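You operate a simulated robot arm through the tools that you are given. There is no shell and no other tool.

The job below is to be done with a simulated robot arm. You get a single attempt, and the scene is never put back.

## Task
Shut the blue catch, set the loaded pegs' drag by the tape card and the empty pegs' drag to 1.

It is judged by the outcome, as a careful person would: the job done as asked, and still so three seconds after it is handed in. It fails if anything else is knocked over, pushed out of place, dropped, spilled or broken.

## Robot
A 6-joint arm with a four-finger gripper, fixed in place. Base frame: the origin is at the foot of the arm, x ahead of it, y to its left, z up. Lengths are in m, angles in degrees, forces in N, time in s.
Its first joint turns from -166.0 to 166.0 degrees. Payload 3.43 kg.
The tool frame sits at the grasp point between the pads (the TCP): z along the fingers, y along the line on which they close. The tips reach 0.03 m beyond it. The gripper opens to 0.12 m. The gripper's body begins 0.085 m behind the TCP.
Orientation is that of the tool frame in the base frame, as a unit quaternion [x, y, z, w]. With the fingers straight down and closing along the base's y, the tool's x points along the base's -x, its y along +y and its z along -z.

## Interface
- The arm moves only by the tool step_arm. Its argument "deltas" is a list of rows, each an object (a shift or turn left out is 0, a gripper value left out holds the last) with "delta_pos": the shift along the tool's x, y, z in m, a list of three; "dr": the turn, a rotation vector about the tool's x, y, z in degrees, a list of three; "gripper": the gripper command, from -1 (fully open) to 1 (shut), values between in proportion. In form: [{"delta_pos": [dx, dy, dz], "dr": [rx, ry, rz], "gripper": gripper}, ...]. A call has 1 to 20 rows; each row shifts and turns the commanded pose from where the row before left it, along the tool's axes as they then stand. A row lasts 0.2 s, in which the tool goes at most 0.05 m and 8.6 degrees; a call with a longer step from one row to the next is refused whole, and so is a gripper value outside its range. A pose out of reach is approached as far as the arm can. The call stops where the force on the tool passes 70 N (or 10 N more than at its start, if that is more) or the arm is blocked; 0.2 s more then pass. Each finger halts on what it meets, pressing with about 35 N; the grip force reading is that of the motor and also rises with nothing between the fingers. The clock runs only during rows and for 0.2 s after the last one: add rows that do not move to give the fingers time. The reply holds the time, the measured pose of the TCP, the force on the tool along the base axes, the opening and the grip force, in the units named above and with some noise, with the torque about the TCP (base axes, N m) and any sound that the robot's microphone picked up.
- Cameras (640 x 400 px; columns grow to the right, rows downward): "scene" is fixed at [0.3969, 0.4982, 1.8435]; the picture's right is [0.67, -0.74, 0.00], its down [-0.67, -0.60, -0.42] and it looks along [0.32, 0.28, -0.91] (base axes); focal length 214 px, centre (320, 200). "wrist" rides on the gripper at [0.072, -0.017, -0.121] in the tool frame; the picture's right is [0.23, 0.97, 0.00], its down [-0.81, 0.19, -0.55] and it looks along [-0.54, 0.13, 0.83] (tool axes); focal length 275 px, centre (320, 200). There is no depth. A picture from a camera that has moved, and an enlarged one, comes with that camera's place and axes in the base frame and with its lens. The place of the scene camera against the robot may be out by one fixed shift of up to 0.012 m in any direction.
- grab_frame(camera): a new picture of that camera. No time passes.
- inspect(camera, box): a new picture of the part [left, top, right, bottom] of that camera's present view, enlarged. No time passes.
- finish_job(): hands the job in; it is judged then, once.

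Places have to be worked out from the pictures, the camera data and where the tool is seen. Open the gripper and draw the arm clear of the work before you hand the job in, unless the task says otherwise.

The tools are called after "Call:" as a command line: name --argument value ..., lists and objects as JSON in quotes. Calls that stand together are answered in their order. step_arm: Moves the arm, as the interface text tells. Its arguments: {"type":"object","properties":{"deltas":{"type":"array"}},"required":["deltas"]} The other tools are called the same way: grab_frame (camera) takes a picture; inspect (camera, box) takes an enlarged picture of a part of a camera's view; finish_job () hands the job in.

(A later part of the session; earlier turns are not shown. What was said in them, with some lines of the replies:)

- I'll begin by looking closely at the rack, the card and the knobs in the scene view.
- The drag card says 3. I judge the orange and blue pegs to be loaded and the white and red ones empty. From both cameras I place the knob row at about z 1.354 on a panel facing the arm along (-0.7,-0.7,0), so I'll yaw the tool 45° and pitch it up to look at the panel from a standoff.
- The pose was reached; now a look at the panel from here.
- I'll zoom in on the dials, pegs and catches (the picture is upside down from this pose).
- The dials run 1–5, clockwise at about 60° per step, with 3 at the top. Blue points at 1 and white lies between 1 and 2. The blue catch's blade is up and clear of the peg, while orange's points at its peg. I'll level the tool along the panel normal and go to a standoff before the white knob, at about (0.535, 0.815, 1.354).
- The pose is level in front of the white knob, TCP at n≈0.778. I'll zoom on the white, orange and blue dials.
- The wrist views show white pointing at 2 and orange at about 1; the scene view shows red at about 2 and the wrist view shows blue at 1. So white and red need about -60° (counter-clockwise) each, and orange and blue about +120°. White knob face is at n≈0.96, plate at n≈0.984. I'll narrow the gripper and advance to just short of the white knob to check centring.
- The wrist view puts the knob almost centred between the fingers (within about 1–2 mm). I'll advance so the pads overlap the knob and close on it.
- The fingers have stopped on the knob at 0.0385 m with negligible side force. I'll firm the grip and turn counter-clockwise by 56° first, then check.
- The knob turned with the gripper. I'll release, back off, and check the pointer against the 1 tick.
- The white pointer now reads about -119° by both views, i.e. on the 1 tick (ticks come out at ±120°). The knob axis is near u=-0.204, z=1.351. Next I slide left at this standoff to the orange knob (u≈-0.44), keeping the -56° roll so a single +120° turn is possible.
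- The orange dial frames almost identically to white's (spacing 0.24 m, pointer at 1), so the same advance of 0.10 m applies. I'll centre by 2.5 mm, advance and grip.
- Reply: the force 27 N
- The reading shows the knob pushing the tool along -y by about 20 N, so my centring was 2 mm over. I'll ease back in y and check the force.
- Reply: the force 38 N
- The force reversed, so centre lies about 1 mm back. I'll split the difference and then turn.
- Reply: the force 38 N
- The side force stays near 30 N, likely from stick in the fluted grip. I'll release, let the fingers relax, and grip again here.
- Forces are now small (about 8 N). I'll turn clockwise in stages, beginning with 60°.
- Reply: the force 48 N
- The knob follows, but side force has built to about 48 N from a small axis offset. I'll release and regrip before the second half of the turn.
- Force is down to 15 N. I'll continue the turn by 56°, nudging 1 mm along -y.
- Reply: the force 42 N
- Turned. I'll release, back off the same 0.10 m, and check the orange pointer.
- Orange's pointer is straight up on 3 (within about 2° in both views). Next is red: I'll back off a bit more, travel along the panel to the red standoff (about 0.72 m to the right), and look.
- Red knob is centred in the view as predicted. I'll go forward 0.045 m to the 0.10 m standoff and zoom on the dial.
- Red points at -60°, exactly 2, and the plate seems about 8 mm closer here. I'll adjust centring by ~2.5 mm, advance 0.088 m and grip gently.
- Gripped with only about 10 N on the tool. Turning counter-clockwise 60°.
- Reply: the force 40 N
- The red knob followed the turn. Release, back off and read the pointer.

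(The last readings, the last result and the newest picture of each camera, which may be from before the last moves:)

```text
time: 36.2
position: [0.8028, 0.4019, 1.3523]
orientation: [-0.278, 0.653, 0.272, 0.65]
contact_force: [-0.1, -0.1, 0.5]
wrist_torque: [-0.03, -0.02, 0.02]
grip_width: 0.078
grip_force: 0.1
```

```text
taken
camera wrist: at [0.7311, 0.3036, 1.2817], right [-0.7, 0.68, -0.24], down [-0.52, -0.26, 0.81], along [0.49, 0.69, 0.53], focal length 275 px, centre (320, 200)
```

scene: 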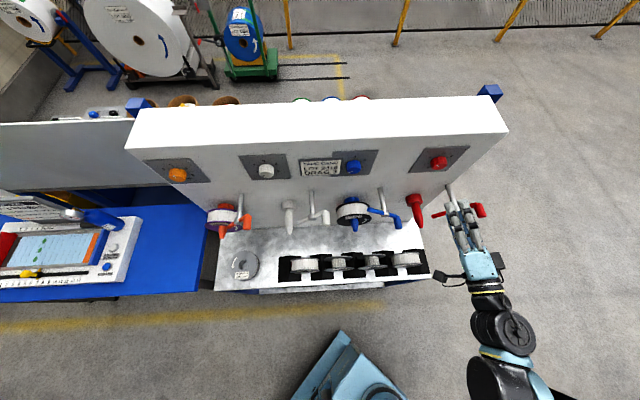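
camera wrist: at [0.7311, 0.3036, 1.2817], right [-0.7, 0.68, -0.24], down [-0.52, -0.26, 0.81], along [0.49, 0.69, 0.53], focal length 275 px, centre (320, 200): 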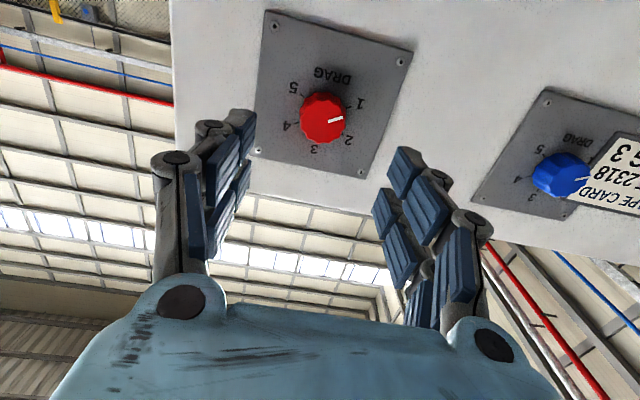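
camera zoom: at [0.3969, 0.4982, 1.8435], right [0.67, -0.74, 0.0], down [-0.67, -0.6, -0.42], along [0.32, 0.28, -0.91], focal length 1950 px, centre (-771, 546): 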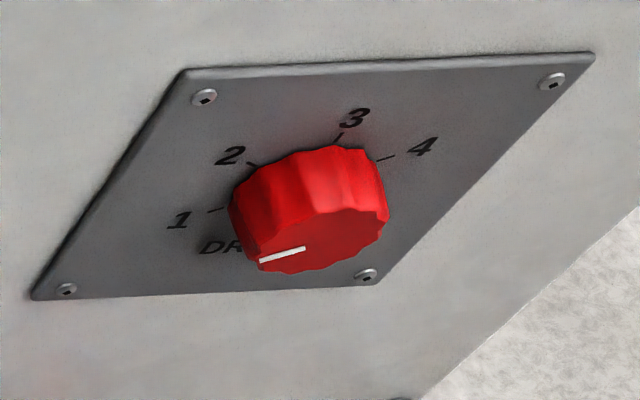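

Red reads about -119°, i.e. 1. Now to the blue knob's standoff, 0.24 m to the left, to look at the card's clearance.

Call:
step_arm --deltas '[{"delta_pos": [0, 0.0482, -0.002]}, {"delta_pos": [0, 0.0482, -0.002]}, {"delta_pos": [0, 0.0482, -0.002]}, {"delta_pos": [0, 0.0482, -0.002]}, {"delta_pos": [0, 0.0482, -0.002]}, {}]'

Call:
grab_frame --camera "wrist"

Call:
inspect --camera "wrist" --box '[230, 50, 430, 230]'

Call:
inspect --camera "scene" --box '[320, 145, 390, 190]'

```text
time: 37.6
position: [0.623, 0.5635, 1.3511]
orientation: [-0.278, 0.652, 0.272, 0.651]
contact_force: [0.5, -0.3, -0.2]
wrist_torque: [-0.01, 0.01, 0.01]
grip_width: 0.0779
grip_force: 0.1
```

```text
taken
camera wrist: at [0.551, 0.4647, 1.2811], right [-0.7, 0.68, -0.24], down [-0.52, -0.26, 0.81], along [0.49, 0.69, 0.53], focal length 275 px, centre (320, 200)
```

wrist: 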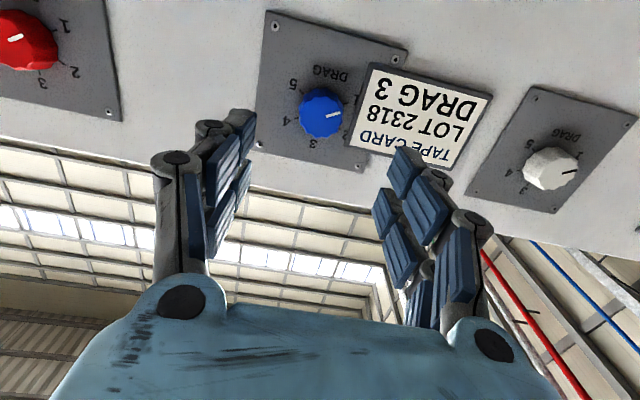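

```text
2.22 times, centred on (330, 140) of wrist
camera zoom: at [0.551, 0.4647, 1.2811], right [-0.7, 0.68, -0.24], down [-0.52, -0.26, 0.81], along [0.49, 0.69, 0.53], focal length 612 px, centre (298, 333)
```

zoom: 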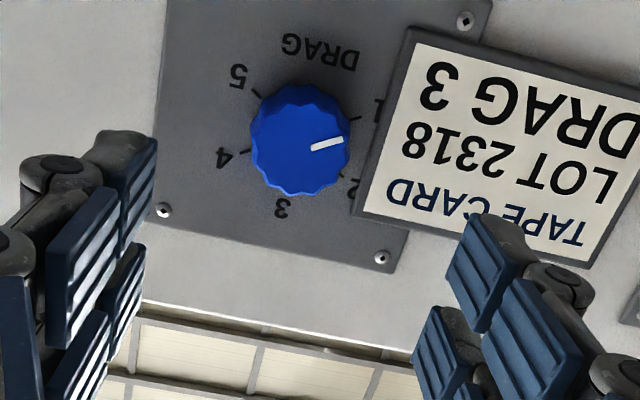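

```text
8.89 times, centred on (355, 168) of scene
camera zoom: at [0.3969, 0.4982, 1.8435], right [0.67, -0.74, 0.0], down [-0.67, -0.6, -0.42], along [0.32, 0.28, -0.91], focal length 1906 px, centre (9, 489)
```

zoom: 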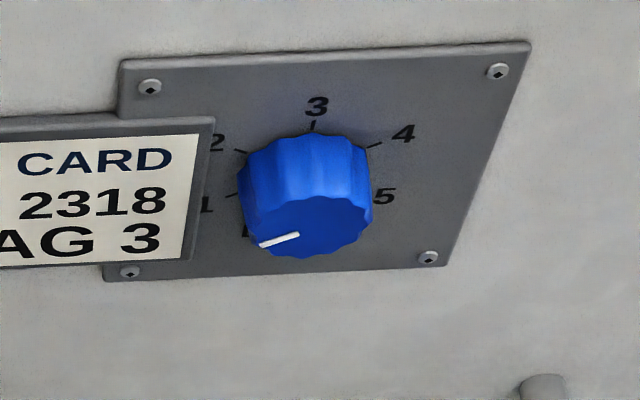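

Blue is at 1 (about -120°) and the card's edge is only about 35 mm from the knob axis on the left. So I'll keep the fingers near vertical (above/below the knob) and do three 40° turns between rolls -110° and -70°. First I roll to -110° at standoff.

Call:
step_arm --deltas '[{"delta_pos": [0, -0.0015, 0], "dr": [0, 0, -7.857]}, {"dr": [0, 0, -7.857]}, {"dr": [0, 0, -7.857]}, {"dr": [0, 0, -7.857]}, {"dr": [0, 0, -7.857]}, {"dr": [0, 0, -7.857]}, {"dr": [0, 0, -7.857]}, {"dr": [0, 0, -7.857]}, {"dr": [0, 0, -7.857]}, {"dr": [0, 0, -7.857]}, {"dr": [0, 0, -7.857]}, {"dr": [0, 0, -7.857]}, {"dr": [0, 0, -7.857]}, {"dr": [0, 0, -7.857]}, {}]'

Call:
grab_frame --camera "wrist"

Call:
inspect --camera "wrist" --box '[230, 50, 430, 230]'

```text
time: 40.8
position: [0.6232, 0.5627, 1.3524]
orientation: [0.694, -0.145, 0.378, -0.596]
contact_force: [-1.2, -0.1, 0.1]
wrist_torque: [0.01, 0.0, 0.0]
grip_width: 0.078
grip_force: 0.2
```

```text
taken
camera wrist: at [0.5842, 0.4337, 1.3931], right [0.4, -0.39, -0.83], down [-0.88, 0.08, -0.46], along [0.25, 0.92, -0.31], focal length 275 px, centre (320, 200)
```

wrist: 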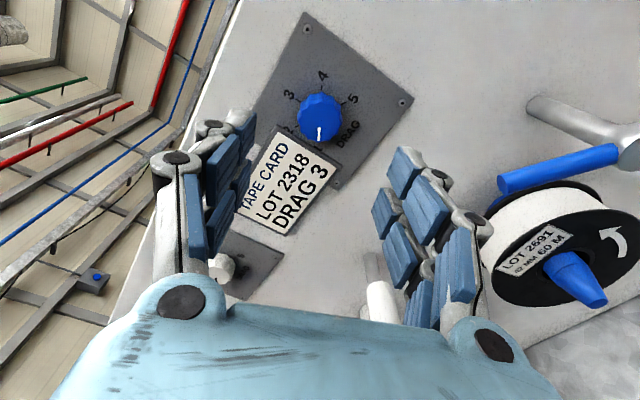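

```text
2.22 times, centred on (330, 140) of wrist
camera zoom: at [0.5842, 0.4337, 1.3931], right [0.4, -0.39, -0.83], down [-0.88, 0.08, -0.46], along [0.25, 0.92, -0.31], focal length 612 px, centre (298, 333)
```

zoom: 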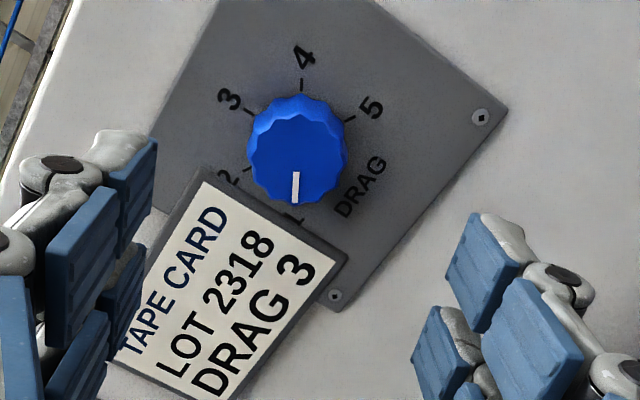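

The card's edge is about 33 mm left of the axis; fingers at ±20° from vertical reach only about 25 mm left, and the tips stay ahead of the card. I'll narrow to 0.056 m, advance 0.098 m and grip.

Call:
step_arm --deltas '[{"gripper": 0.07}, {"delta_pos": [0, 0, 0.03]}, {"delta_pos": [0, 0, 0.03]}, {"delta_pos": [0, 0, 0.02]}, {"delta_pos": [0, 0, 0.018]}, {}, {"gripper": 0.2}, {"gripper": 0.3}, {"gripper": 0.4}, {"gripper": 0.5}, {}]'

Call:
grab_frame --camera "wrist"

Call:
inspect --camera "scene" --box '[300, 130, 400, 200]'

```text
time: 43.2
position: [0.6923, 0.6324, 1.3515]
orientation: [0.693, -0.147, 0.377, -0.597]
contact_force: [-2.3, -5.2, -10.6]
wrist_torque: [-0.23, 0.15, -0.04]
grip_width: 0.0377
grip_force: 45.4
```

```text
taken
camera wrist: at [0.6525, 0.504, 1.3922], right [0.4, -0.39, -0.83], down [-0.88, 0.09, -0.46], along [0.25, 0.92, -0.31], focal length 275 px, centre (320, 200)
```

wrist: 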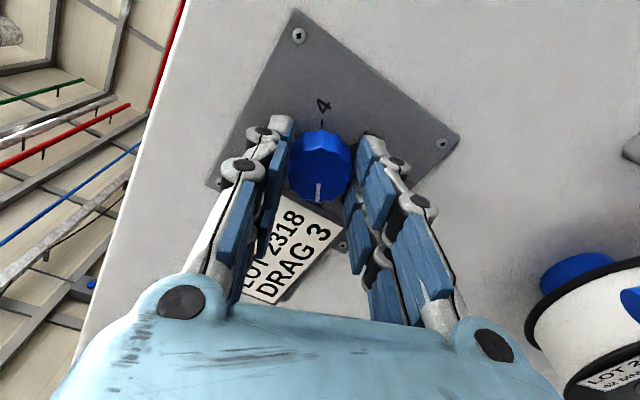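

```text
5.71 times, centred on (350, 165) of scene
camera zoom: at [0.3969, 0.4982, 1.8435], right [0.67, -0.74, 0.0], down [-0.67, -0.6, -0.42], along [0.32, 0.28, -0.91], focal length 1226 px, centre (149, 400)
```

zoom: 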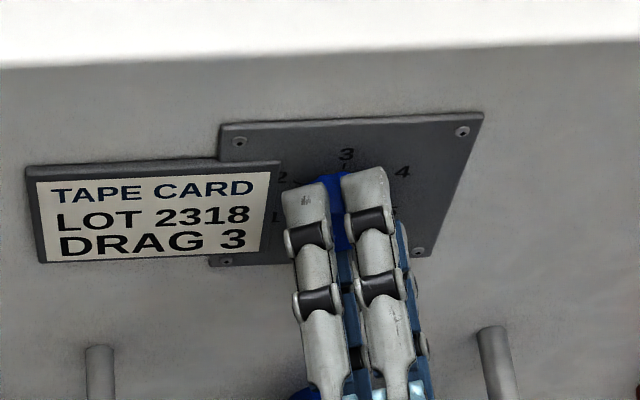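

Grip is clean (about 12 N) and the finger clears the card. Turning +40°, then releasing, rolling back and regripping.

Call:
step_arm --deltas '[{"dr": [0, 0, 8]}, {"dr": [0, 0, 8]}, {"dr": [0, 0, 8]}, {"dr": [0, 0, 8]}, {"dr": [0, 0, 8]}, {}]'

Call:
inspect --camera "scene" --box '[300, 130, 400, 200]'

Call:
grab_frame --camera "wrist"

```text
time: 44.6
position: [0.6915, 0.6335, 1.3504]
orientation: [-0.602, 0.375, -0.148, 0.689]
contact_force: [-30.4, -13.5, -57.5]
wrist_torque: [-1.31, 1.28, 1.16]
grip_width: 0.0367
grip_force: 44.6
```

```text
5.71 times, centred on (350, 165) of scene
camera zoom: at [0.3969, 0.4982, 1.8435], right [0.67, -0.74, 0.0], down [-0.67, -0.6, -0.42], along [0.32, 0.28, -0.91], focal length 1226 px, centre (149, 400)
```

zoom: 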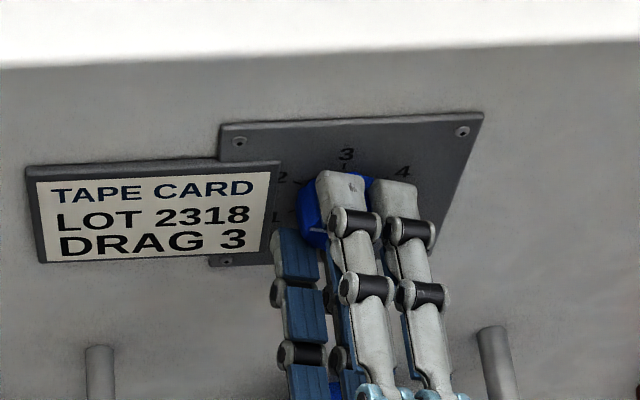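

```text
taken
camera wrist: at [0.6601, 0.4972, 1.3426], right [-0.08, 0.07, -0.99], down [-0.98, 0.18, 0.1], along [0.18, 0.98, 0.06], focal length 275 px, centre (320, 200)
```

wrist: 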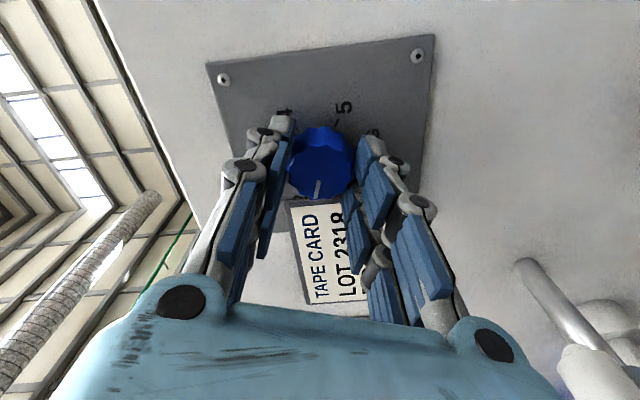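

Force rose to about 66 N by the end of this turn, so I'll release now and see whether it vanishes (grip misfit) before going on.

Call:
step_arm --deltas '[{"gripper": 0.3}, {"gripper": 0.15}, {}]'

Call:
inspect --camera "wrist" --box '[220, 80, 440, 260]'

Call:
inspect --camera "scene" --box '[320, 145, 390, 190]'

```text
time: 45.4
position: [0.6929, 0.6325, 1.3511]
orientation: [-0.602, 0.375, -0.151, 0.689]
contact_force: [1.2, 0.0, -0.4]
wrist_torque: [-0.01, 0.01, -0.01]
grip_width: 0.0511
grip_force: 0.1
```

```text
2.22 times, centred on (330, 170) of wrist
camera zoom: at [0.661, 0.4957, 1.3438], right [-0.08, 0.07, -0.99], down [-0.98, 0.18, 0.09], along [0.19, 0.98, 0.06], focal length 612 px, centre (298, 267)
```

zoom: 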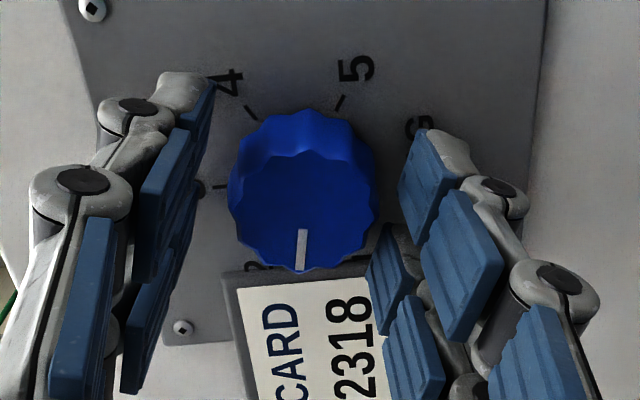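

```text
8.89 times, centred on (355, 168) of scene
camera zoom: at [0.3969, 0.4982, 1.8435], right [0.67, -0.74, 0.0], down [-0.67, -0.6, -0.42], along [0.32, 0.28, -0.91], focal length 1906 px, centre (9, 489)
```

zoom: 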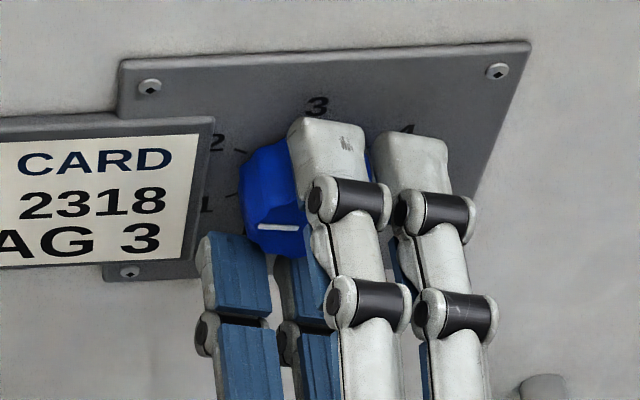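

Force dropped to zero on release, so nothing is touching the card; the axis sits a little left of my TCP. I'll roll back 40°, shift about 2 mm left, regrip and turn another 40°.

Call:
step_arm --deltas '[{"delta_pos": [-0.002, 0, 0], "dr": [0, 0, -8]}, {"dr": [0, 0, -8]}, {"dr": [0, 0, -8]}, {"dr": [0, 0, -8]}, {"dr": [0, 0, -8]}, {}, {"gripper": 0.3}, {"gripper": 0.4}, {"gripper": 0.5}, {}]'

```text
time: 47.6
position: [0.6917, 0.6326, 1.352]
orientation: [0.694, -0.146, 0.377, -0.596]
contact_force: [-3.0, -6.6, -17.0]
wrist_torque: [-0.46, 0.4, -0.16]
grip_width: 0.0399
grip_force: 8.5
```

Regripped but the grip isn't settled yet (0.0399 m, 8.5 N). I'll firm it and lower 1 mm before turning.

Call:
step_arm --deltas '[{"delta_pos": [0, 0.001, 0], "gripper": 0.5}, {"gripper": 0.6}, {}, {}]'

Call:
inspect --camera "wrist" --box '[220, 80, 440, 260]'

```text
time: 48.6
position: [0.6921, 0.6336, 1.3507]
orientation: [0.693, -0.147, 0.377, -0.596]
contact_force: [-3.9, -9.0, -21.4]
wrist_torque: [-0.48, 0.42, 0.07]
grip_width: 0.0373
grip_force: 45.5
```

```text
2.22 times, centred on (330, 170) of wrist
camera zoom: at [0.6517, 0.5051, 1.3917], right [0.39, -0.39, -0.83], down [-0.88, 0.09, -0.46], along [0.25, 0.92, -0.31], focal length 612 px, centre (298, 267)
```

zoom: 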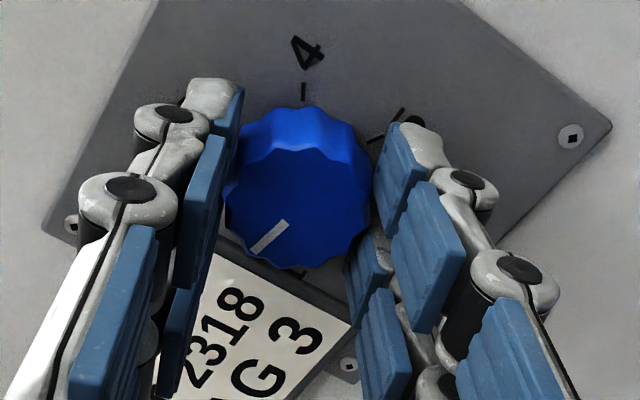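

Firm now (0.0373 m). I'll turn 24° and check the load.

Call:
step_arm --deltas '[{"delta_pos": [0, 0.001, 0], "dr": [0, 0, 8]}, {"dr": [0, 0, 8]}, {"dr": [0, 0, 8]}, {}]'

```text
time: 49.6
position: [0.6916, 0.6324, 1.3488]
orientation: [-0.648, 0.288, -0.244, 0.662]
contact_force: [-0.2, -2.8, -5.1]
wrist_torque: [-0.12, 0.12, 0.42]
grip_width: 0.0371
grip_force: 44.4
```

Load is only about 6 N now. I'll continue another 24° (ending near roll -62°), then release.

Call:
step_arm --deltas '[{"dr": [0, 0, 8]}, {"dr": [0, 0, 8]}, {"dr": [0, 0, 4]}, {}]'

Call:
inspect --camera "scene" --box '[320, 145, 390, 190]'

```text
time: 50.6
position: [0.6908, 0.6328, 1.3504]
orientation: [-0.588, 0.395, -0.125, 0.695]
contact_force: [-4.1, -2.0, -8.8]
wrist_torque: [-0.11, 0.09, 0.44]
grip_width: 0.0369
grip_force: 45.0
```

```text
8.89 times, centred on (355, 168) of scene
camera zoom: at [0.3969, 0.4982, 1.8435], right [0.67, -0.74, 0.0], down [-0.67, -0.6, -0.42], along [0.32, 0.28, -0.91], focal length 1906 px, centre (9, 489)
```

zoom: 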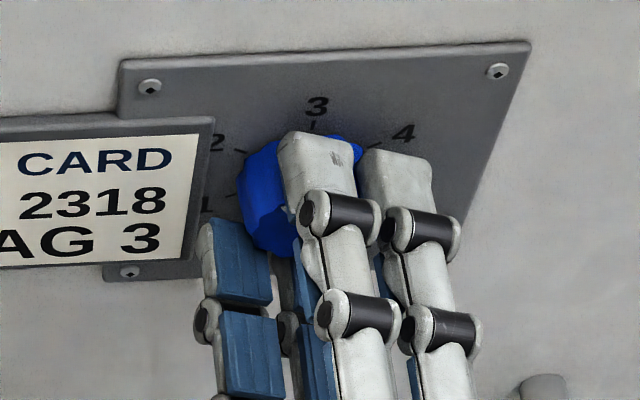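

Low load throughout. Total so far is about 84°. Release, roll back 44°, regrip, and turn the remaining 36°.

Call:
step_arm --deltas '[{"gripper": 0.3}, {"gripper": 0.15}, {}, {"dr": [0, 0, -8]}, {"dr": [0, 0, -8]}, {"dr": [0, 0, -8]}, {"dr": [0, 0, -8]}, {"dr": [0, 0, -8]}, {"dr": [0, 0, -4]}, {}, {"gripper": 0.3}, {"gripper": 0.4}, {"gripper": 0.5}, {"gripper": 0.6}, {}, {}]'

Call:
inspect --camera "wrist" --box '[220, 80, 440, 260]'

```text
time: 54.0
position: [0.6904, 0.6328, 1.3511]
orientation: [0.694, -0.146, 0.377, -0.596]
contact_force: [0.9, 8.9, 13.0]
wrist_torque: [0.2, -0.23, 0.5]
grip_width: 0.0366
grip_force: 45.3
```

```text
2.22 times, centred on (330, 170) of wrist
camera zoom: at [0.6511, 0.5052, 1.3913], right [0.4, -0.39, -0.83], down [-0.88, 0.08, -0.46], along [0.25, 0.92, -0.31], focal length 612 px, centre (298, 267)
```

zoom: 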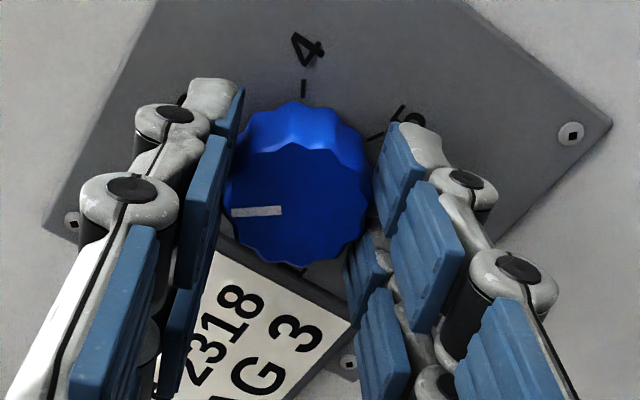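

The pointer is at -36° as expected. Turning the last 36.5°.

Call:
step_arm --deltas '[{"dr": [0, 0, 8]}, {"dr": [0, 0, 8]}, {"dr": [0, 0, 8]}, {"dr": [0, 0, 8]}, {"dr": [0, 0, 4.5]}, {}]'

```text
time: 55.4
position: [0.6895, 0.6335, 1.3498]
orientation: [-0.613, 0.357, -0.17, 0.684]
contact_force: [-12.9, -5.4, -8.3]
wrist_torque: [-0.19, 0.15, 0.22]
grip_width: 0.0366
grip_force: 45.0
```

Low load. Release, back off 0.10 m, and read the blue pointer.

Call:
step_arm --deltas '[{"gripper": 0.3}, {"gripper": 0.1}, {}, {"delta_pos": [0, 0, -0.03]}, {"delta_pos": [0, 0, -0.035]}, {"delta_pos": [0, 0, -0.035]}, {}]'

Call:
inspect --camera "wrist" --box '[230, 50, 430, 230]'

Call:
inspect --camera "scene" --box '[320, 145, 390, 190]'

Call:
grab_frame --camera "scene"

```text
time: 57.0
position: [0.6218, 0.5617, 1.3503]
orientation: [-0.613, 0.356, -0.171, 0.684]
contact_force: [0.4, 0.0, -0.5]
wrist_torque: [0.04, 0.01, 0.01]
grip_width: 0.054
grip_force: 0.0
```

```text
2.22 times, centred on (330, 140) of wrist
camera zoom: at [0.5908, 0.4248, 1.3469], right [-0.04, 0.03, -1.0], down [-0.98, 0.18, 0.04], along [0.18, 0.98, 0.02], focal length 612 px, centre (298, 333)
```

zoom: 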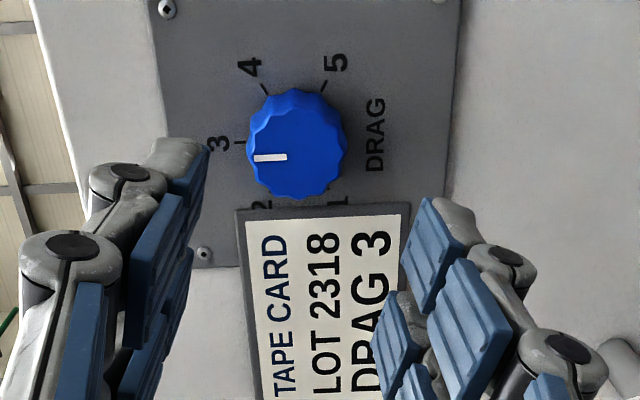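

```text
8.89 times, centred on (355, 168) of scene
camera zoom: at [0.3969, 0.4982, 1.8435], right [0.67, -0.74, 0.0], down [-0.67, -0.6, -0.42], along [0.32, 0.28, -0.91], focal length 1906 px, centre (9, 489)
```

zoom: 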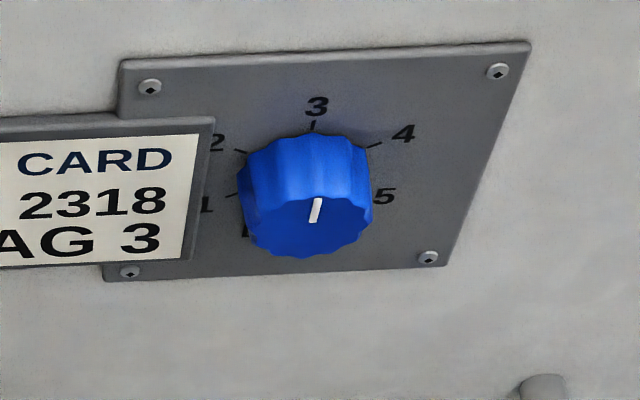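

```text
taken
```

scene: 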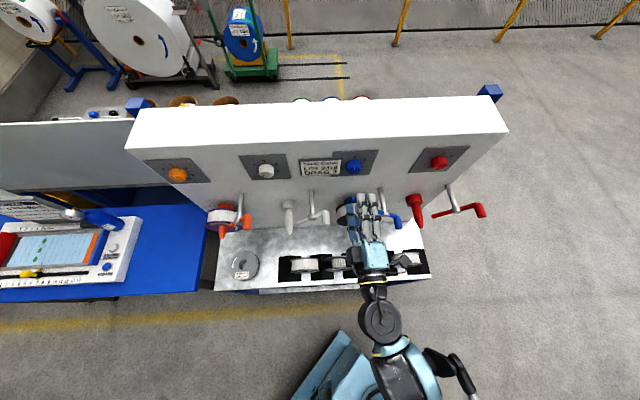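

All four dials are now set (blue straight up at 3). Now the blue catch: I'll retreat, square the roll to -90° (fingers closing vertically, camera to the right), and move to a standoff before the blue handle at about u=0.20, z=1.16.

Call:
step_arm --deltas '[{"delta_pos": [0, 0, -0.045], "dr": [0, 0, -8.25]}, {"delta_pos": [0, 0, -0.045], "dr": [0, 0, -8.25]}, {"delta_pos": [0.031, 0.038, 0]}, {"delta_pos": [0.031, 0.038, 0]}, {"delta_pos": [0.031, 0.038, 0]}, {"delta_pos": [0.031, 0.038, 0]}, {"delta_pos": [0.031, 0.038, 0]}, {}]'

Call:
grab_frame --camera "wrist"

Call:
grab_frame --camera "scene"

Call:
inspect --camera "scene" --box '[320, 170, 480, 270]'

```text
time: 58.8
position: [0.6697, 0.3858, 1.161]
orientation: [0.66, -0.265, 0.267, -0.651]
contact_force: [1.0, -0.8, -0.1]
wrist_torque: [-0.03, -0.03, -0.01]
grip_width: 0.0542
grip_force: 0.0
```

```text
taken
camera wrist: at [0.6367, 0.2508, 1.1789], right [0.16, -0.17, -0.97], down [-0.97, 0.17, -0.19], along [0.2, 0.97, -0.14], focal length 275 px, centre (320, 200)
```

wrist: 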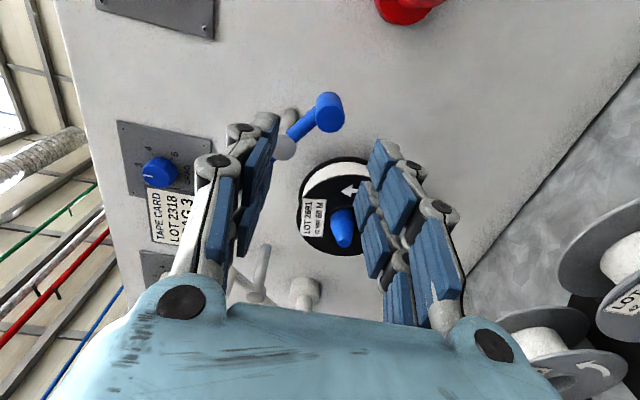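

```text
taken
```

scene: 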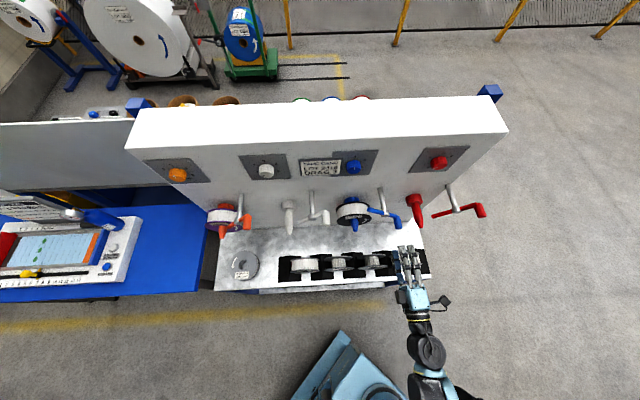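

```text
4.00 times, centred on (400, 220) of scene
camera zoom: at [0.3969, 0.4982, 1.8435], right [0.67, -0.74, 0.0], down [-0.67, -0.6, -0.42], along [0.32, 0.28, -0.91], focal length 858 px, centre (0, 120)
```

zoom: 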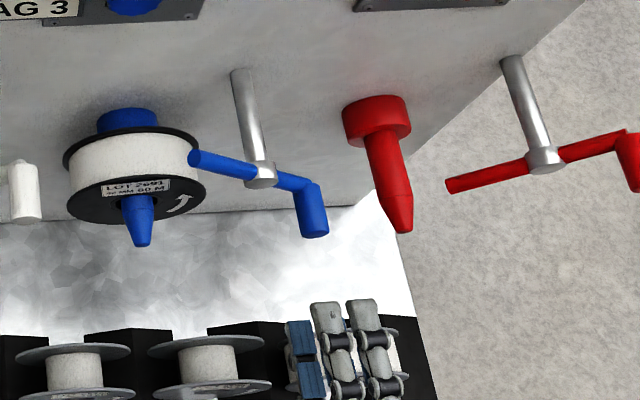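

I'll zoom on the handle and pivot to fix their positions in the tool frame.

Call:
inspect --camera "wrist" --box '[250, 70, 400, 170]'

```text
4.00 times, centred on (325, 120) of wrist
camera zoom: at [0.6367, 0.2508, 1.1789], right [0.16, -0.17, -0.97], down [-0.97, 0.17, -0.19], along [0.2, 0.97, -0.14], focal length 1101 px, centre (300, 520)
```

zoom: 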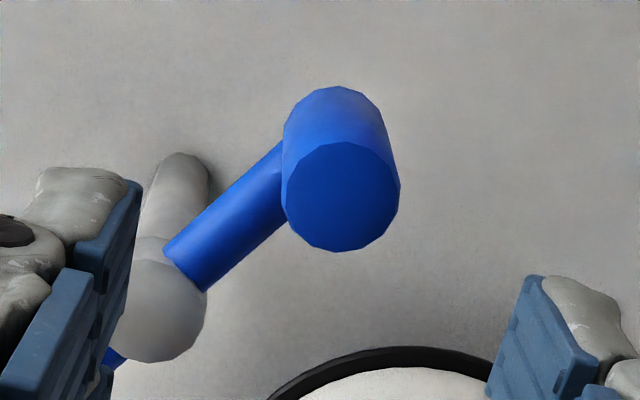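

The handle's front face is about 9 mm right and 7 mm below the tool axis at n≈0.84, with diameter about 22 mm; the pivot is at u≈0.159, z≈1.186. The shut angle on white and orange is about 42° below left, so blue's handle must swing up about 74°. I'll slip the fingers above and below the handle as a loose fork.

Call:
step_arm --deltas '[{"delta_pos": [0.0065, 0.005, 0.0]}, {"delta_pos": [0, 0, 0.03]}, {"delta_pos": [0, 0, 0.025]}, {}]'

Call:
grab_frame --camera "wrist"

Call:
inspect --camera "scene" --box '[340, 180, 460, 260]'

```text
time: 59.8
position: [0.7139, 0.4217, 1.156]
orientation: [0.659, -0.264, 0.267, -0.652]
contact_force: [-0.2, -0.4, -0.3]
wrist_torque: [0.03, 0.03, 0.01]
grip_width: 0.0538
grip_force: 0.1
```

```text
taken
camera wrist: at [0.6814, 0.2863, 1.1741], right [0.16, -0.17, -0.97], down [-0.97, 0.17, -0.19], along [0.2, 0.97, -0.14], focal length 275 px, centre (320, 200)
```

wrist: 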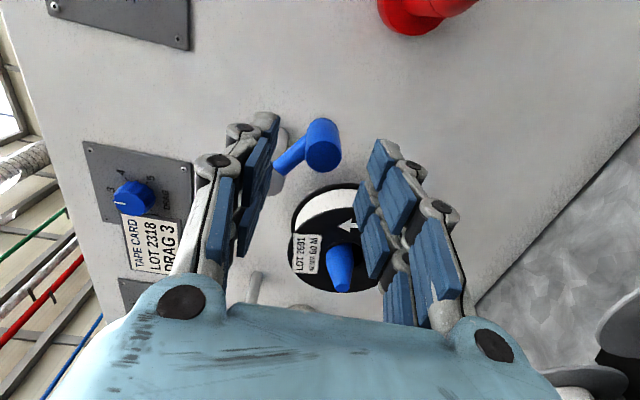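

```text
5.00 times, centred on (400, 220) of scene
camera zoom: at [0.3969, 0.4982, 1.8435], right [0.67, -0.74, 0.0], down [-0.67, -0.6, -0.42], along [0.32, 0.28, -0.91], focal length 1072 px, centre (-80, 100)
```

zoom: 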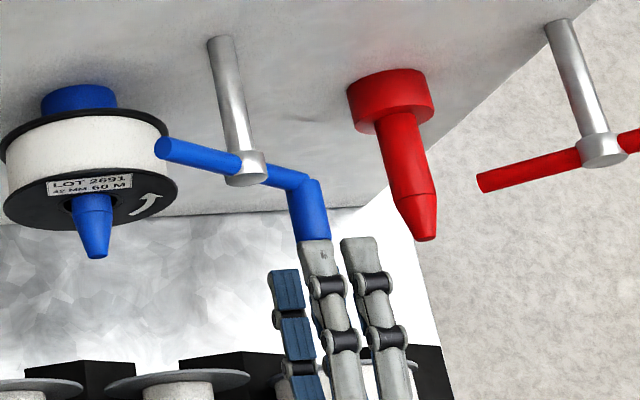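

The handle sits between the fingers, well centred. I'll advance another 29 mm so the tips overlap the handle but stay short of the pivot cap, then close the fork to about 34 mm.

Call:
step_arm --deltas '[{"delta_pos": [0.002, 0, 0.015]}, {"delta_pos": [0, 0, 0.014]}, {}, {"gripper": 0.3}, {"gripper": 0.43}, {}]'

Call:
grab_frame --camera "wrist"

Call:
inspect --camera "scene" --box '[340, 180, 460, 260]'

```text
time: 61.2
position: [0.7352, 0.4404, 1.1565]
orientation: [0.659, -0.266, 0.268, -0.651]
contact_force: [0.4, -0.2, -0.7]
wrist_torque: [-0.02, 0.01, 0.02]
grip_width: 0.0342
grip_force: 0.1
```

```text
taken
camera wrist: at [0.7024, 0.3058, 1.1741], right [0.16, -0.17, -0.97], down [-0.97, 0.17, -0.19], along [0.2, 0.97, -0.14], focal length 275 px, centre (320, 200)
```

wrist: 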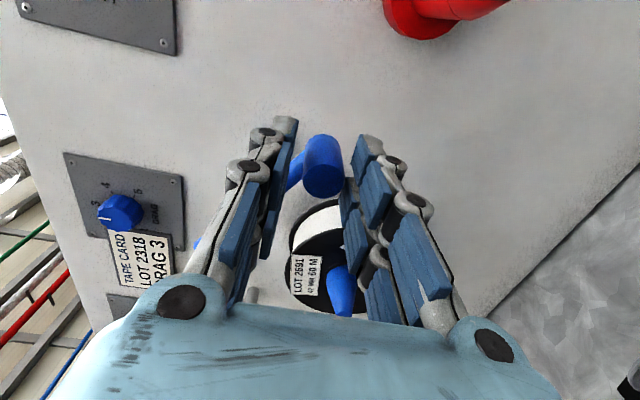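

```text
5.00 times, centred on (400, 220) of scene
camera zoom: at [0.3969, 0.4982, 1.8435], right [0.67, -0.74, 0.0], down [-0.67, -0.6, -0.42], along [0.32, 0.28, -0.91], focal length 1072 px, centre (-80, 100)
```

zoom: 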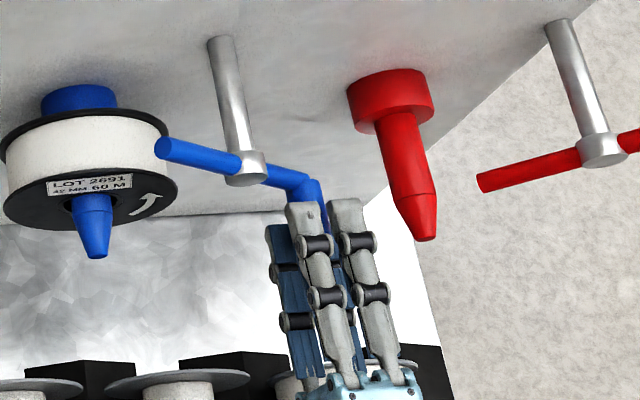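

The fork is round the handle with no load. I'll lift along the arc in steps; first up to about level.

Call:
step_arm --deltas '[{"delta_pos": [0.0053, -0.0107, 0]}, {"delta_pos": [0.0025, -0.0096, 0]}, {"delta_pos": [0.0009, -0.0099, 0]}, {}]'

Call:
inspect --camera "scene" --box '[340, 180, 460, 260]'

```text
time: 62.2
position: [0.7412, 0.436, 1.1868]
orientation: [0.658, -0.265, 0.268, -0.652]
contact_force: [0.2, -1.1, 0.2]
wrist_torque: [0.01, 0.01, -0.04]
grip_width: 0.0347
grip_force: 0.2
```

```text
5.00 times, centred on (400, 220) of scene
camera zoom: at [0.3969, 0.4982, 1.8435], right [0.67, -0.74, 0.0], down [-0.67, -0.6, -0.42], along [0.32, 0.28, -0.91], focal length 1072 px, centre (-80, 100)
```

zoom: 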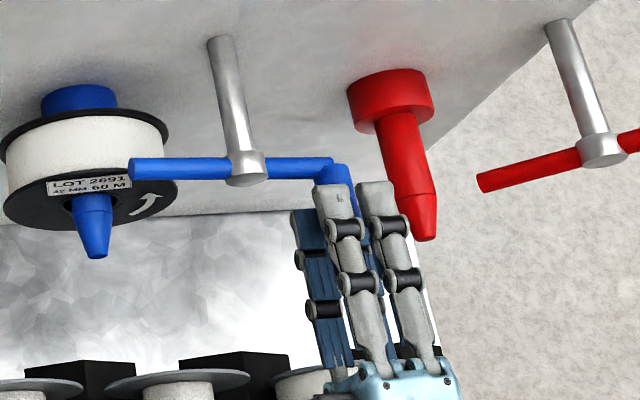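

The lever is turning with almost no resistance and is nearly level. Continuing up toward +42°.

Call:
step_arm --deltas '[{"delta_pos": [-0.0009, -0.0099, 0]}, {"delta_pos": [-0.0025, -0.0096, 0]}, {"delta_pos": [-0.0042, -0.009, 0]}, {}]'

Call:
inspect --camera "scene" --box '[340, 180, 460, 260]'

Call:
grab_frame --camera "wrist"

```text
time: 63.2
position: [0.7347, 0.4403, 1.2139]
orientation: [0.659, -0.265, 0.267, -0.651]
contact_force: [-0.3, 1.0, 1.7]
wrist_torque: [0.02, 0.0, 0.02]
grip_width: 0.0343
grip_force: 0.2
```

```text
5.00 times, centred on (400, 220) of scene
camera zoom: at [0.3969, 0.4982, 1.8435], right [0.67, -0.74, 0.0], down [-0.67, -0.6, -0.42], along [0.32, 0.28, -0.91], focal length 1072 px, centre (-80, 100)
```

zoom: 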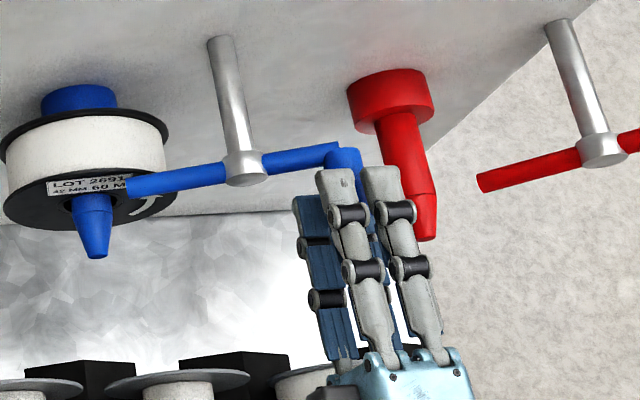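

```text
taken
camera wrist: at [0.7028, 0.3055, 1.2329], right [0.16, -0.17, -0.97], down [-0.97, 0.17, -0.19], along [0.2, 0.97, -0.14], focal length 275 px, centre (320, 200)
```

wrist: 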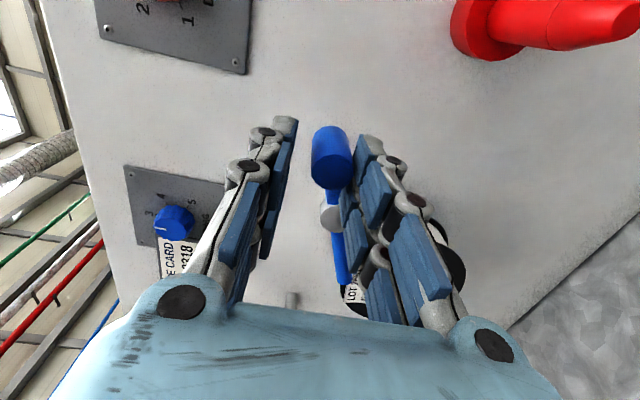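

The handle rides on the lower finger at about 22°. Continuing slowly, watching for a stop.

Call:
step_arm --deltas '[{"delta_pos": [-0.0024, -0.005, 0]}, {"delta_pos": [-0.0028, -0.005, 0]}, {"delta_pos": [-0.003, -0.005, 0]}, {}]'

Call:
inspect --camera "scene" --box '[340, 180, 460, 260]'

Call:
grab_frame --camera "wrist"

```text
time: 64.2
position: [0.728, 0.4468, 1.2308]
orientation: [0.659, -0.264, 0.268, -0.651]
contact_force: [-0.7, -0.5, 0.3]
wrist_torque: [-0.02, 0.02, 0.02]
grip_width: 0.0343
grip_force: 0.1
```

```text
5.00 times, centred on (400, 220) of scene
camera zoom: at [0.3969, 0.4982, 1.8435], right [0.67, -0.74, 0.0], down [-0.67, -0.6, -0.42], along [0.32, 0.28, -0.91], focal length 1072 px, centre (-80, 100)
```

zoom: 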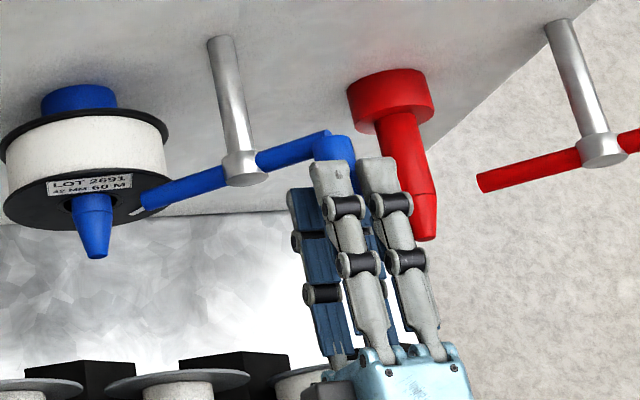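

```text
taken
camera wrist: at [0.6969, 0.3114, 1.248], right [0.16, -0.17, -0.97], down [-0.97, 0.17, -0.19], along [0.2, 0.97, -0.14], focal length 275 px, centre (320, 200)
```

wrist: 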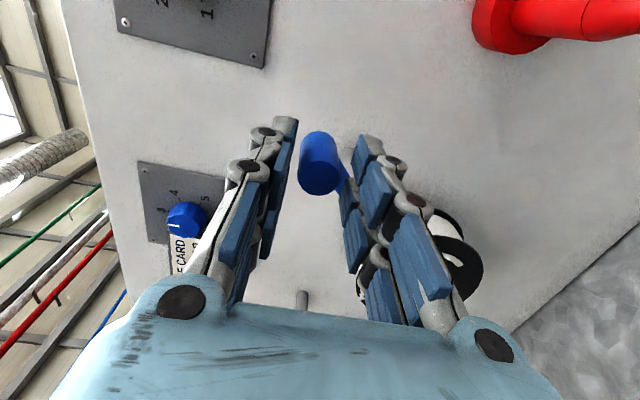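

The blue blade now sits at about 48° below left, close to orange's 47° by the same method. I'll inspect both closely.

Call:
inspect --camera "wrist" --box '[250, 100, 400, 220]'

Call:
inspect --camera "scene" --box '[330, 185, 410, 235]'

Call:
inspect --camera "scene" --box '[196, 190, 276, 240]'

```text
3.33 times, centred on (325, 160) of wrist
camera zoom: at [0.6969, 0.3114, 1.248], right [0.16, -0.17, -0.97], down [-0.97, 0.17, -0.19], along [0.2, 0.97, -0.14], focal length 918 px, centre (303, 333)
```

zoom: 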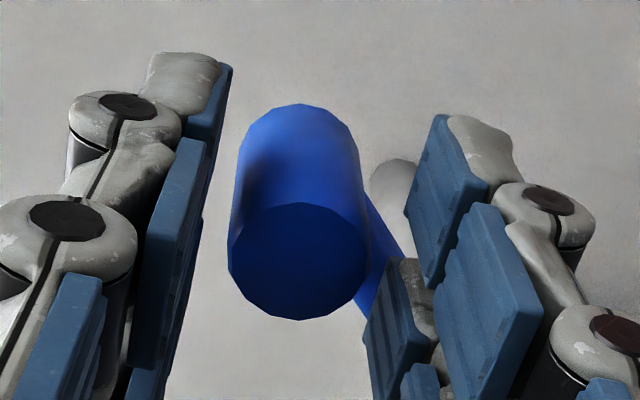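

```text
8.00 times, centred on (370, 210) of scene
camera zoom: at [0.3969, 0.4982, 1.8435], right [0.67, -0.74, 0.0], down [-0.67, -0.6, -0.42], along [0.32, 0.28, -0.91], focal length 1716 px, centre (-80, 120)
```

zoom: 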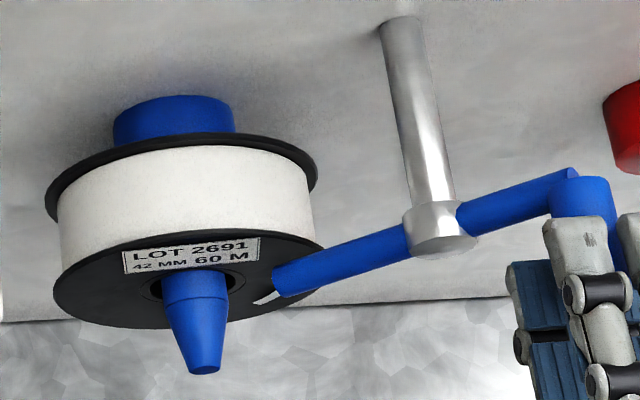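

```text
8.00 times, centred on (236, 215) of scene
camera zoom: at [0.3969, 0.4982, 1.8435], right [0.67, -0.74, 0.0], down [-0.67, -0.6, -0.42], along [0.32, 0.28, -0.91], focal length 1716 px, centre (992, 80)
```

zoom: 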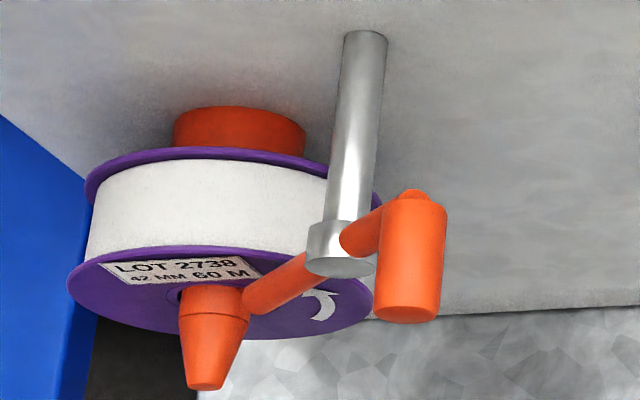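

The handle appears to have moved ahead of the lower finger, to about 46°, matching orange. I'll nudge the fork up slightly to feel whether it is against its stop.

Call:
step_arm --deltas '[{"delta_pos": [-0.0015, -0.003, 0]}, {"delta_pos": [-0.0015, -0.003, 0]}, {}]'

Call:
inspect --camera "wrist" --box '[250, 100, 400, 220]'

Call:
inspect --camera "scene" --box '[330, 185, 410, 235]'

```text
time: 65.0
position: [0.7271, 0.4487, 1.2361]
orientation: [0.659, -0.264, 0.267, -0.651]
contact_force: [0.0, -0.3, -0.2]
wrist_torque: [0.0, 0.0, 0.02]
grip_width: 0.034
grip_force: 0.0
```

```text
3.33 times, centred on (325, 160) of wrist
camera zoom: at [0.6952, 0.3138, 1.2541], right [0.16, -0.17, -0.97], down [-0.97, 0.17, -0.19], along [0.2, 0.97, -0.14], focal length 918 px, centre (303, 333)
```

zoom: 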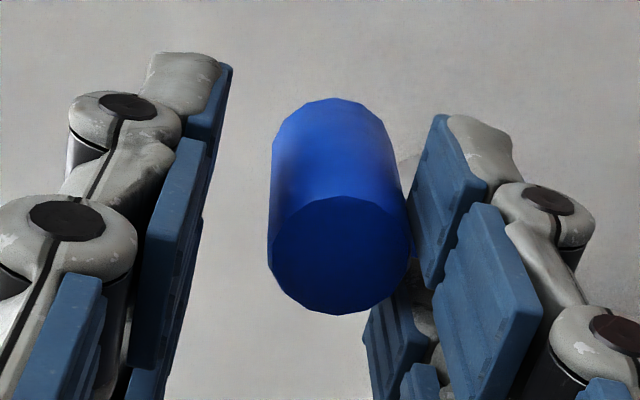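

```text
8.00 times, centred on (370, 210) of scene
camera zoom: at [0.3969, 0.4982, 1.8435], right [0.67, -0.74, 0.0], down [-0.67, -0.6, -0.42], along [0.32, 0.28, -0.91], focal length 1716 px, centre (-80, 120)
```

zoom: 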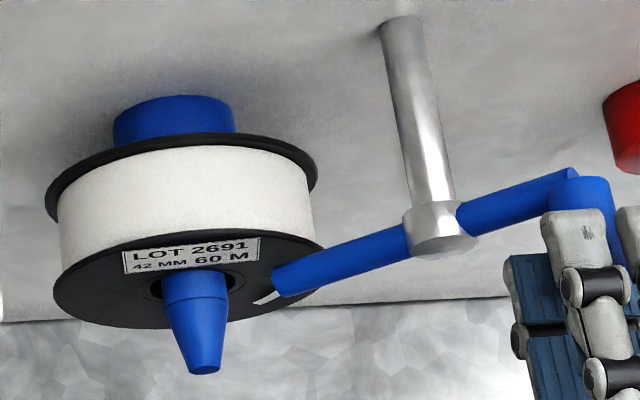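

The lever stayed while the fork moved, so it had snapped ahead on its own. Another small nudge to feel for the stop.

Call:
step_arm --deltas '[{"delta_pos": [-0.001, -0.002, 0]}, {"delta_pos": [-0.001, -0.002, 0]}, {}]'

Call:
inspect --camera "scene" --box '[330, 185, 410, 235]'

```text
time: 65.8
position: [0.7272, 0.4491, 1.2396]
orientation: [0.659, -0.265, 0.266, -0.651]
contact_force: [3.5, -3.3, -9.5]
wrist_torque: [-0.21, 0.2, -0.15]
grip_width: 0.0396
grip_force: 4.7
```

```text
8.00 times, centred on (370, 210) of scene
camera zoom: at [0.3969, 0.4982, 1.8435], right [0.67, -0.74, 0.0], down [-0.67, -0.6, -0.42], along [0.32, 0.28, -0.91], focal length 1716 px, centre (-80, 120)
```

zoom: 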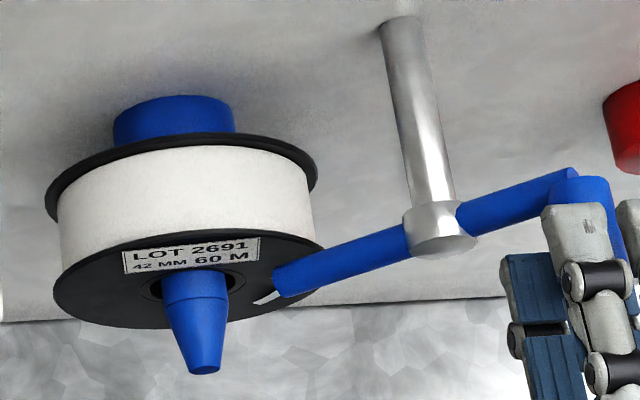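

The lower finger now meets about 10 N and the blade does not move: the catch is against its shut stop. I'll ease down, open the fork and withdraw straight back.

Call:
step_arm --deltas '[{"delta_pos": [0.001, 0.004, 0]}, {"delta_pos": [0.001, 0.003, 0]}, {"gripper": 0.0}, {}, {"delta_pos": [0, 0, -0.03]}, {"delta_pos": [0, 0, -0.04]}, {"delta_pos": [0, 0, -0.045]}, {"delta_pos": [0, 0, -0.045]}, {}]'

Call:
grab_frame --camera "wrist"

Call:
inspect --camera "scene" --box '[190, 140, 490, 290]'

```text
time: 67.8
position: [0.6162, 0.3347, 1.2323]
orientation: [0.659, -0.265, 0.267, -0.651]
contact_force: [-0.8, 0.4, 0.3]
wrist_torque: [0.01, 0.01, -0.01]
grip_width: 0.0601
grip_force: 0.1
```

```text
taken
camera wrist: at [0.5842, 0.1986, 1.251], right [0.16, -0.17, -0.97], down [-0.97, 0.17, -0.19], along [0.19, 0.97, -0.14], focal length 275 px, centre (320, 200)
```

wrist: 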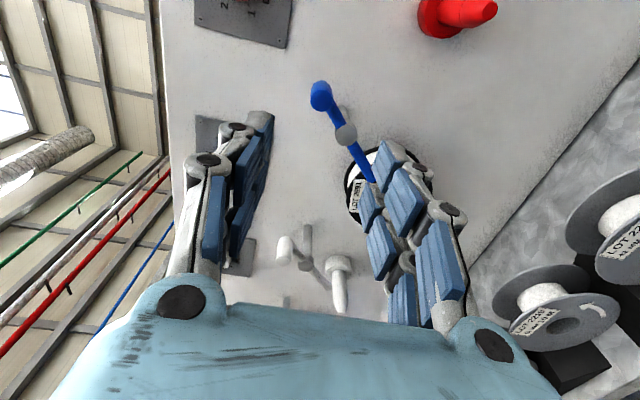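

```text
2.13 times, centred on (340, 215) of scene
camera zoom: at [0.3969, 0.4982, 1.8435], right [0.67, -0.74, 0.0], down [-0.67, -0.6, -0.42], along [0.32, 0.28, -0.91], focal length 458 px, centre (277, 168)
```

zoom: 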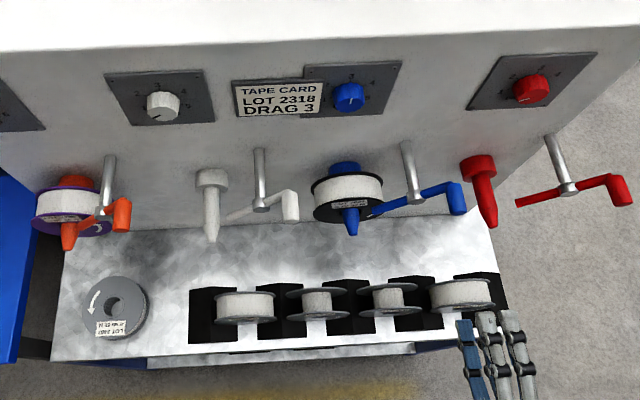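

The blue catch is shut and nothing else has shifted. I'll draw the arm further back and up, open the gripper, and do a last check of all dials.

Call:
step_arm --deltas '[{"delta_pos": [0, -0.02, -0.04], "gripper": -1}, {"delta_pos": [0, -0.02, -0.04]}, {"delta_pos": [0, -0.03, -0.035]}, {"delta_pos": [0, -0.03, -0.035]}, {}]'

Call:
grab_frame --camera "wrist"

Call:
inspect --camera "scene" --box '[135, 135, 295, 235]'

Call:
inspect --camera "scene" --box '[310, 135, 470, 235]'

Call:
grab_frame --camera "scene"

```text
time: 69.0
position: [0.5114, 0.2243, 1.3358]
orientation: [0.659, -0.264, 0.267, -0.652]
contact_force: [0.2, 0.6, 0.9]
wrist_torque: [0.0, 0.01, 0.0]
grip_width: 0.1202
grip_force: 0.0
```

```text
taken
camera wrist: at [0.4791, 0.0897, 1.3526], right [0.17, -0.17, -0.97], down [-0.97, 0.17, -0.19], along [0.19, 0.97, -0.14], focal length 275 px, centre (320, 200)
```

wrist: 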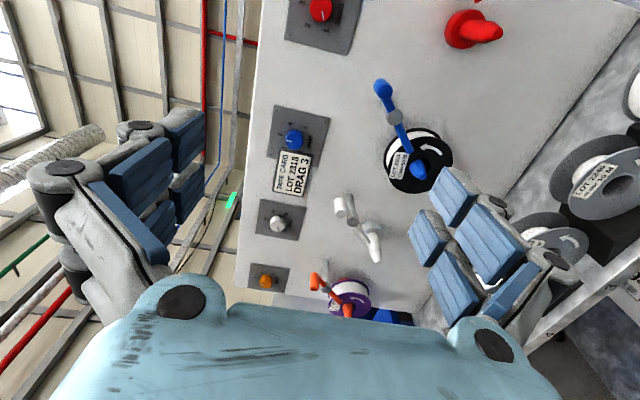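

```text
4.00 times, centred on (215, 185) of scene
camera zoom: at [0.3969, 0.4982, 1.8435], right [0.67, -0.74, 0.0], down [-0.67, -0.6, -0.42], along [0.32, 0.28, -0.91], focal length 858 px, centre (740, 260)
```

zoom: 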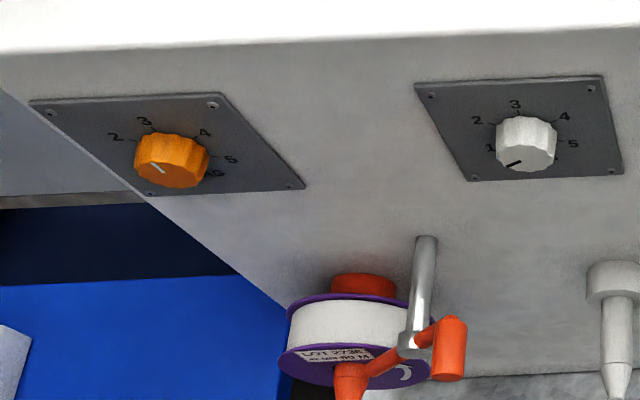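

```text
4.00 times, centred on (390, 185) of scene
camera zoom: at [0.3969, 0.4982, 1.8435], right [0.67, -0.74, 0.0], down [-0.67, -0.6, -0.42], along [0.32, 0.28, -0.91], focal length 858 px, centre (40, 260)
```

zoom: 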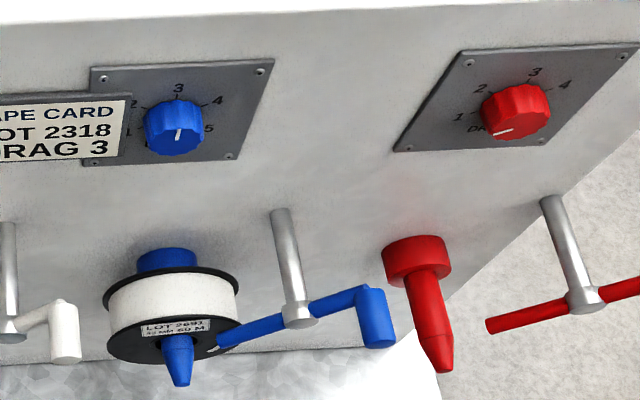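

```text
taken
```

scene: 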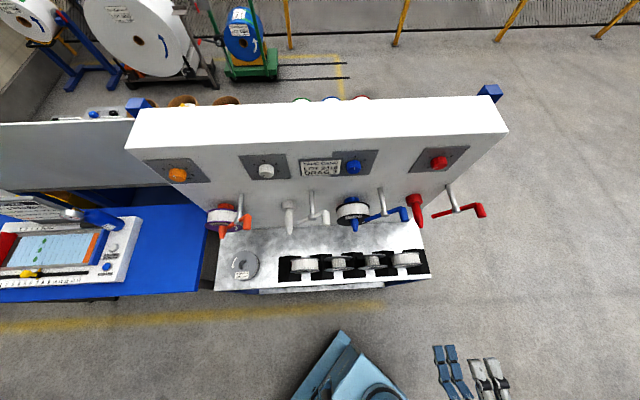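

The last views show orange and blue at 3, white and red at 1, and the blue catch shut against its stop. Nothing else has moved, and the open gripper is well clear, so I'm handing in.

Call:
finish_job

```text
The job is handed in.
```

The job is handed in: the blue catch is shut, the loaded pegs are at drag 3, and the empty pegs are at drag 1. The last pictures before handing in showed all of this still in place.

| Item | Before | Now |
|---|---|---|
| Blue catch | open | shut, against its stop |
| Orange peg (loaded) | 1 | 3 |
| Blue peg (loaded) | 1 | 3 |
| White peg (empty) | 2 | 1 |
| Red peg (empty) | 2 | 1 |

- **Accuracy:** by the picture measurements, the white, orange and red pointers sit within about 2° of their marks. I checked blue by eye only, and it points straight up at 3.
- **Tape card:** it reads "LOT 2318, DRAG 3", but the two loaded spools are labelled lots 2738 and 2691. It was the only tape card I saw, so I used its drag figure for both.
- **Surroundings:** I saw nothing else knocked over or moved. The gripper was open and the arm clear of the panel when I handed in.
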